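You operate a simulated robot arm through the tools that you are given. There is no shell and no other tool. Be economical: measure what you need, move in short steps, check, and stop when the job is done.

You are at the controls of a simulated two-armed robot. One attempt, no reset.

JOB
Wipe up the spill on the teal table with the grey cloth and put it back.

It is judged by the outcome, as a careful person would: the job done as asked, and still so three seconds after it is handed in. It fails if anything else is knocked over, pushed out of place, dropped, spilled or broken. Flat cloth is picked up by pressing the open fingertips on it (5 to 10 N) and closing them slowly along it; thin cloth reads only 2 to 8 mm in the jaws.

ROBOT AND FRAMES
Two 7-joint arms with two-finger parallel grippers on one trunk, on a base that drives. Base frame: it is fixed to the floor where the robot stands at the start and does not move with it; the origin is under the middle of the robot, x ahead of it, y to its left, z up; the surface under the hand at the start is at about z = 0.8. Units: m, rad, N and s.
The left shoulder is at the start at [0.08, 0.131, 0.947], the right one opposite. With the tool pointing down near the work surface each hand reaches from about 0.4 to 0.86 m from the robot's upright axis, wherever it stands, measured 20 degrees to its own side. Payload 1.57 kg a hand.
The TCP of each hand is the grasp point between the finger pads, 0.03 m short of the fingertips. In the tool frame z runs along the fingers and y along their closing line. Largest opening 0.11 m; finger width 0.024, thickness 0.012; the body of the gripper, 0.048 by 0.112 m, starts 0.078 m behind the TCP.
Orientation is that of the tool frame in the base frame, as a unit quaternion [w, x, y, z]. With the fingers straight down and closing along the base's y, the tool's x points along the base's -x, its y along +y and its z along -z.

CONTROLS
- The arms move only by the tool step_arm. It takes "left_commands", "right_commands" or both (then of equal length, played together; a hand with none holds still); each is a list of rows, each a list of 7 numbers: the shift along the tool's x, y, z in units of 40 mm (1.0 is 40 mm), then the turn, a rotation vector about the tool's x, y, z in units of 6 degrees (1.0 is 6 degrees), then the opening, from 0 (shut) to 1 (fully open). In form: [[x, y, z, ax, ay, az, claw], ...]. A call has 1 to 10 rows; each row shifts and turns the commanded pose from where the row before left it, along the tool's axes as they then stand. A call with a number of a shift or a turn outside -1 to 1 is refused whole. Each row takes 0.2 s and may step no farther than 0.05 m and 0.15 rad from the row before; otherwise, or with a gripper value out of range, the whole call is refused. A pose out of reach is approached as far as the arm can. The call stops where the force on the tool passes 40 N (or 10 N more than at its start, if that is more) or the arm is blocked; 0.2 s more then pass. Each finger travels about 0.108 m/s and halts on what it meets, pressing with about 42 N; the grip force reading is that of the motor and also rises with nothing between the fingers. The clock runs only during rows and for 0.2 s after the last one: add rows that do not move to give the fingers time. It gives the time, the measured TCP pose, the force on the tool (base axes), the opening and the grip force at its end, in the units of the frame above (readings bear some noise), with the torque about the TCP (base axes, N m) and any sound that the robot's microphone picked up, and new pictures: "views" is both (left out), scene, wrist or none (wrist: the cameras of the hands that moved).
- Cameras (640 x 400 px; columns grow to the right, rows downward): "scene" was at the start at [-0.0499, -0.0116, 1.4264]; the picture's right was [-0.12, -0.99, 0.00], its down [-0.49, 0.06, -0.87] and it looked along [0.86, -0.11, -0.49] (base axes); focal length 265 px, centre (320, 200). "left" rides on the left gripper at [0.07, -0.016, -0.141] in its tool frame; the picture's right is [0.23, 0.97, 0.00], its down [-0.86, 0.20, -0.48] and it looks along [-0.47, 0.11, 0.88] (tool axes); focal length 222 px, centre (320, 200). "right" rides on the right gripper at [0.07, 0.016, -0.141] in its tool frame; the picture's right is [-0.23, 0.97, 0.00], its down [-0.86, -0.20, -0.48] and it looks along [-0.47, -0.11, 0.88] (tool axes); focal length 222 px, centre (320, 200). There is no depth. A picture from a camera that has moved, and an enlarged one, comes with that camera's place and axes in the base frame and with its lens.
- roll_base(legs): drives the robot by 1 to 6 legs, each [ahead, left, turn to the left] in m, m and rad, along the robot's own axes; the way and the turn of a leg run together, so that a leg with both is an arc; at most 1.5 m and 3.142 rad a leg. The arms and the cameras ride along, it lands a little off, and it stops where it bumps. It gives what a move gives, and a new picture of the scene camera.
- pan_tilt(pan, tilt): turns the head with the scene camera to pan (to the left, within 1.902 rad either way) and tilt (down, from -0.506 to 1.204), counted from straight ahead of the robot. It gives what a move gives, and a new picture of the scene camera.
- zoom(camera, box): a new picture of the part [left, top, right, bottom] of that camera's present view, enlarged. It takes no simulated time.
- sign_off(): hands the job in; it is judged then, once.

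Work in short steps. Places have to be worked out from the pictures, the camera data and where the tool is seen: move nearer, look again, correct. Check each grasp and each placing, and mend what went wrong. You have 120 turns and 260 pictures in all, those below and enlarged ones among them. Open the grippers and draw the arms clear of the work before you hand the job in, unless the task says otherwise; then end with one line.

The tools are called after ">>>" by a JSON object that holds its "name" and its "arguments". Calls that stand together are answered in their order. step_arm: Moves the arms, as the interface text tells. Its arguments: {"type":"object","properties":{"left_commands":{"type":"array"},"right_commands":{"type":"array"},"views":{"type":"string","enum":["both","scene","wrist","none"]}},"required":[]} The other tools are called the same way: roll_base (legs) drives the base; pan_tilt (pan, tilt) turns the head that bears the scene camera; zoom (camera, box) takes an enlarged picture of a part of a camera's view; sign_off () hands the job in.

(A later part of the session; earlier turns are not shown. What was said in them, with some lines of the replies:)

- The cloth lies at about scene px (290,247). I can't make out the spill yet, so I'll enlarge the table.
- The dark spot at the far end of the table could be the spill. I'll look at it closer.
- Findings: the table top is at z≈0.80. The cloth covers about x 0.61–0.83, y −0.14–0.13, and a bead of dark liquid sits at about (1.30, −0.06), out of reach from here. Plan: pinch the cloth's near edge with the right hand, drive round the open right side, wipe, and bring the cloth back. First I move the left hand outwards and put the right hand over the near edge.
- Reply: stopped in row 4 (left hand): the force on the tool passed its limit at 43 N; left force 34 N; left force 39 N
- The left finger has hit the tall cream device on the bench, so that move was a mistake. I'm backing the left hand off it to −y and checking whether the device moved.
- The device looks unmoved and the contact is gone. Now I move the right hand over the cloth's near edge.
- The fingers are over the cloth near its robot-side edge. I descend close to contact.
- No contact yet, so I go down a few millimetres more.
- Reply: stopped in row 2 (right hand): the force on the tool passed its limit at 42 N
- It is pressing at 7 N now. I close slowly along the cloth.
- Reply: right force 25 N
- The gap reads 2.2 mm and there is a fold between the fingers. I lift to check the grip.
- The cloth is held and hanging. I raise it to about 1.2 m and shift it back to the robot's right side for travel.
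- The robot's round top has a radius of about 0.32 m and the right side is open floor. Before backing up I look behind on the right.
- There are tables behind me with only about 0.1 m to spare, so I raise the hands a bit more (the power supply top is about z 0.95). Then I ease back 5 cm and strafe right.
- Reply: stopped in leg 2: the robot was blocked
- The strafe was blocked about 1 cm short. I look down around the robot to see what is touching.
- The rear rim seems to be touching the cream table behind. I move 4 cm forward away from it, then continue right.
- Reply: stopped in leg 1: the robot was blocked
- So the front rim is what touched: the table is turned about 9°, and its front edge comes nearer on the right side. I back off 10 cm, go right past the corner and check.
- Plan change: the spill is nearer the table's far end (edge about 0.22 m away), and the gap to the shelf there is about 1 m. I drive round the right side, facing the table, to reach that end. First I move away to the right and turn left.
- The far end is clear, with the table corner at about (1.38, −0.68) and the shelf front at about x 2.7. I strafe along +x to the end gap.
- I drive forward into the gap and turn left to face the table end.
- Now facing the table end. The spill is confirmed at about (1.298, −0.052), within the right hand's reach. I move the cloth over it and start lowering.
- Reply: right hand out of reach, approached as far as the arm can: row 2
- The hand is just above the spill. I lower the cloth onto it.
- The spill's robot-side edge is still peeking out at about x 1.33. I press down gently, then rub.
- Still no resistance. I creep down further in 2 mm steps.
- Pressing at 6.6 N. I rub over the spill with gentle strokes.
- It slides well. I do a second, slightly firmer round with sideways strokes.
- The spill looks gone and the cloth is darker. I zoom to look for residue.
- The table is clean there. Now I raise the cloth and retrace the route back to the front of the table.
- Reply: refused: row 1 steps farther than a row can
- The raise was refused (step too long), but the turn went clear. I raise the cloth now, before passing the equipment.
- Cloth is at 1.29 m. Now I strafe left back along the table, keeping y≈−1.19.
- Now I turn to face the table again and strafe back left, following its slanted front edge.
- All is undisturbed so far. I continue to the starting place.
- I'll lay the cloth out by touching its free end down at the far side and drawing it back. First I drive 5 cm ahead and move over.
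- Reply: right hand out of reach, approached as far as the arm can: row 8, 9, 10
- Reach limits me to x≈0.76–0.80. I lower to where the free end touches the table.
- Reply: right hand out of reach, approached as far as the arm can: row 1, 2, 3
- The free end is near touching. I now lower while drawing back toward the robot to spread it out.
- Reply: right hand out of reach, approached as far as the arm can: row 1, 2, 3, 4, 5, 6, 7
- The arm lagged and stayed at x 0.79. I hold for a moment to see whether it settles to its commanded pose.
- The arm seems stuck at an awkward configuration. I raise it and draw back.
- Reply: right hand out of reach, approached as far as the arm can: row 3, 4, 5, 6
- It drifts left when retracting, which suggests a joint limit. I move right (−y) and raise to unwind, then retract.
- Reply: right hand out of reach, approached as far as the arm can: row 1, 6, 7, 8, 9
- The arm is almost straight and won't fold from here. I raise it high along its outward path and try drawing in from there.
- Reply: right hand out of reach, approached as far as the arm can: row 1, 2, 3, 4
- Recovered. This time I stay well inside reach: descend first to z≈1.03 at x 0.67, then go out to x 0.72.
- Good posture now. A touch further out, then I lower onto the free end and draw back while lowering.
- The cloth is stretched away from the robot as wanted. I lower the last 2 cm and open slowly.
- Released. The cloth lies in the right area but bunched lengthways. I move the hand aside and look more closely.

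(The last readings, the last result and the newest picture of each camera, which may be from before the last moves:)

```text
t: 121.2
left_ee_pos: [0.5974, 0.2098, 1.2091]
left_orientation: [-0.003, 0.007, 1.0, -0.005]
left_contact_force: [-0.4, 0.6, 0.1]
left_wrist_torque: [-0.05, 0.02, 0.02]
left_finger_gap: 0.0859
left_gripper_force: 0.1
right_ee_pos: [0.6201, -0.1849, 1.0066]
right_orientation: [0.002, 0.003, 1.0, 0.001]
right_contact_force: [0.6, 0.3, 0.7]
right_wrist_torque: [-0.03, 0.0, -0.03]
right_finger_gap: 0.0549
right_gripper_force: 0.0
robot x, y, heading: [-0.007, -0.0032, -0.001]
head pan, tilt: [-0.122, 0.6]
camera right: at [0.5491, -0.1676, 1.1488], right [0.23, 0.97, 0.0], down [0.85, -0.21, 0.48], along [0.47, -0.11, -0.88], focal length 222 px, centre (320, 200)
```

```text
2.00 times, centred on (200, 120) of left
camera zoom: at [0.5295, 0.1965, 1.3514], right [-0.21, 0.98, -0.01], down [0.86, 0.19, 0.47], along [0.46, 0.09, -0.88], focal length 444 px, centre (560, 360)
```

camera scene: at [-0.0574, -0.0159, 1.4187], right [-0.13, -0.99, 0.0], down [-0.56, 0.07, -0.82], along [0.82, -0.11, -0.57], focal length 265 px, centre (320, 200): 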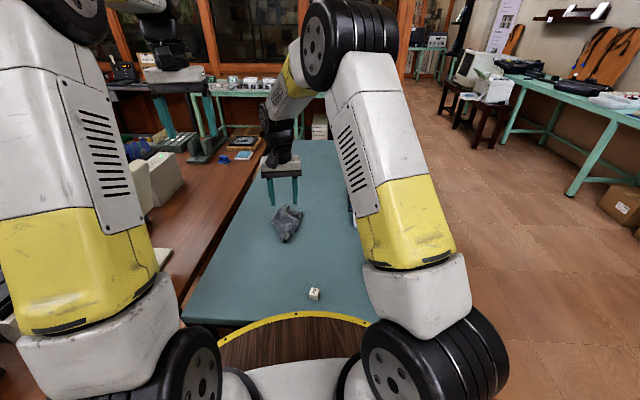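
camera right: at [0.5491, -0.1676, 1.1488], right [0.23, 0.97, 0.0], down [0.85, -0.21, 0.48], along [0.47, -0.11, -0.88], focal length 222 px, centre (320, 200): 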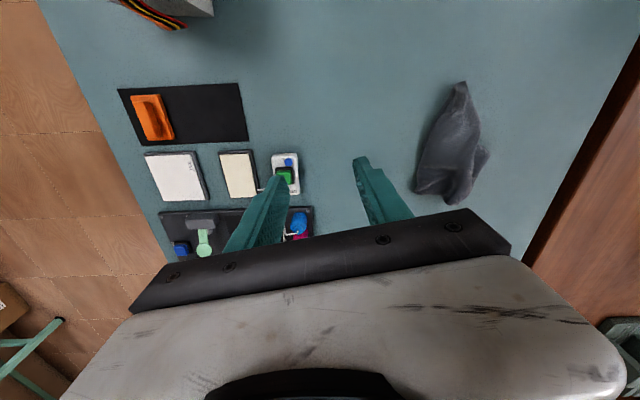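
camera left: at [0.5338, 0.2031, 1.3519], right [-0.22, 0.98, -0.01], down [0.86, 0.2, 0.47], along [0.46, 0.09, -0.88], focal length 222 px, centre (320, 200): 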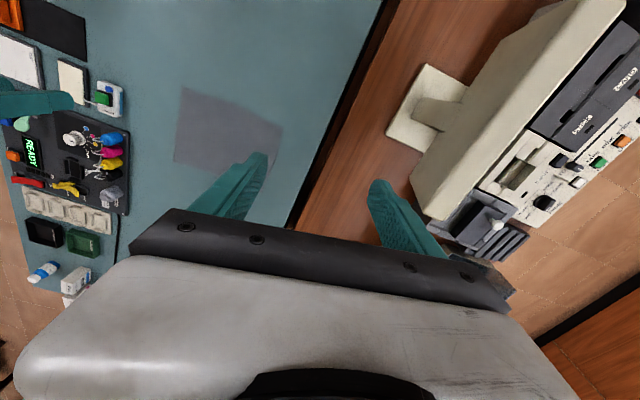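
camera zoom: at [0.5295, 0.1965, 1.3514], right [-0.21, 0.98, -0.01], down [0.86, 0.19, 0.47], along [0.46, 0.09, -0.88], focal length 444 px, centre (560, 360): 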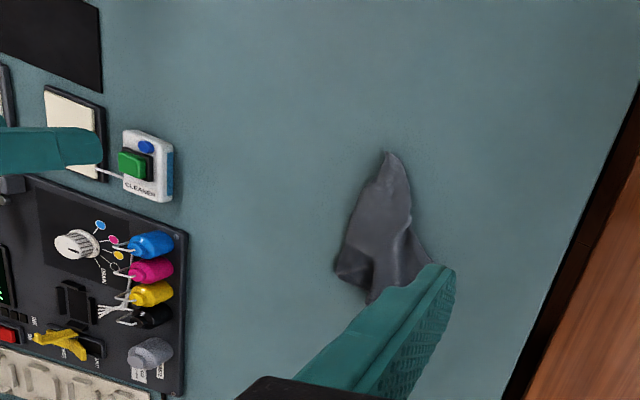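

The cloth's centre is about (0.72, 0.00), matching its original place, and it lies on the table. I raise and open the right hand, open the left, and check the whole scene.

>>> {"name": "step_arm", "arguments": {"right_commands": [[0, -0.8, -0.8, 0, 0, 0, 1], [0, -0.8, -0.5, 0, 0, 0, 1], [0, -0.8, 0, 0, 0, 0, 1], [0, 0, 0, 0, 0, 0, 1]], "left_commands": [[0, 0, 0, 0, 0, 0, 1], [0, 0, 0, 0, 0, 0, 1], [0, 0, 0, 0, 0, 0, 1], [0, 0, 0, 0, 0, 0, 1]], "views": "both"}}

>>> {"name": "zoom", "arguments": {"camera": "scene", "box": [220, 130, 440, 270]}}

```text
t: 122.2
left_ee_pos: [0.5994, 0.2097, 1.2093]
left_orientation: [-0.003, 0.008, 1.0, -0.006]
left_contact_force: [-0.2, 0.7, -0.8]
left_wrist_torque: [0.0, -0.01, 0.01]
left_finger_gap: 0.1101
left_gripper_force: 0.0
right_ee_pos: [0.6181, -0.28, 1.0595]
right_orientation: [0.003, 0.004, 1.0, 0.0]
right_contact_force: [0.8, 0.5, -0.3]
right_wrist_torque: [-0.01, -0.01, -0.01]
right_finger_gap: 0.11
right_gripper_force: 0.0
robot x, y, heading: [-0.0046, -0.002, -0.007]
head pan, tilt: [-0.122, 0.6]
camera scene: at [-0.0577, -0.016, 1.4186], right [-0.13, -0.99, 0.0], down [-0.56, 0.07, -0.82], along [0.82, -0.11, -0.57], focal length 265 px, centre (320, 200)
camera right: at [0.5484, -0.2627, 1.2002], right [0.24, 0.97, 0.0], down [0.85, -0.21, 0.48], along [0.47, -0.11, -0.88], focal length 222 px, centre (320, 200)
camera left: at [0.5295, 0.196, 1.3514], right [-0.21, 0.98, -0.01], down [0.86, 0.19, 0.47], along [0.46, 0.09, -0.88], focal length 222 px, centre (320, 200)
```

scene: 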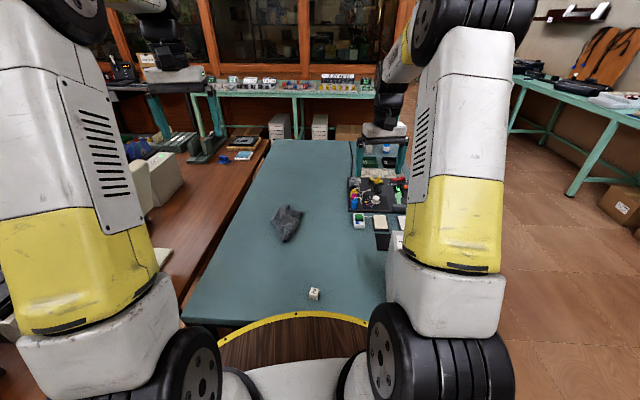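
right: 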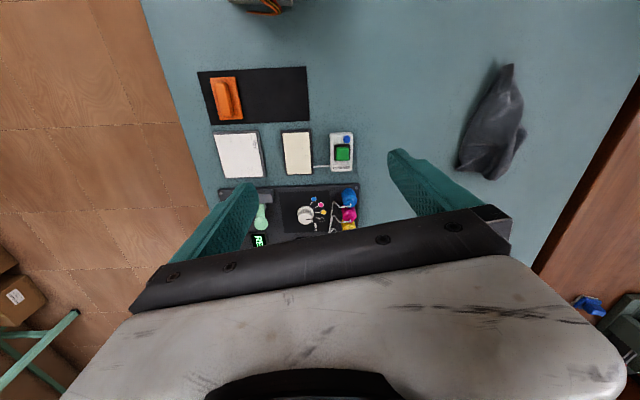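
left: 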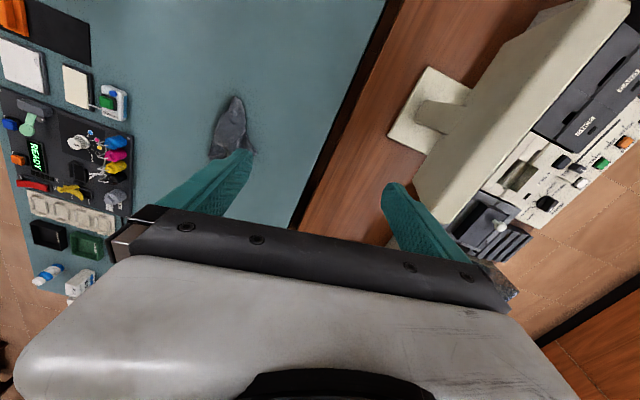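

```text
2.86 times, centred on (330, 200) of scene
camera zoom: at [-0.0577, -0.016, 1.4186], right [-0.13, -0.99, 0.0], down [-0.56, 0.07, -0.82], along [0.82, -0.11, -0.57], focal length 756 px, centre (291, 200)
```

zoom: 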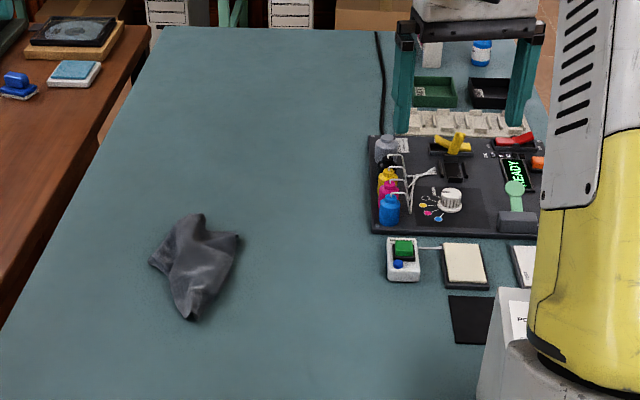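

The spill is gone, the cloth is back in its place, everything else is where it was, and both grippers are open and clear. I hand the job in.

>>> {"name": "sign_off", "arguments": {}}

```text
The job is handed in.
```

The spill on the teal table is wiped up and the grey cloth is back in its original place, but it lies bunched, not flat as it was; early on the left hand bumped the cream device on the bench and the base bumped the table's front edge, and nothing appears to have moved.
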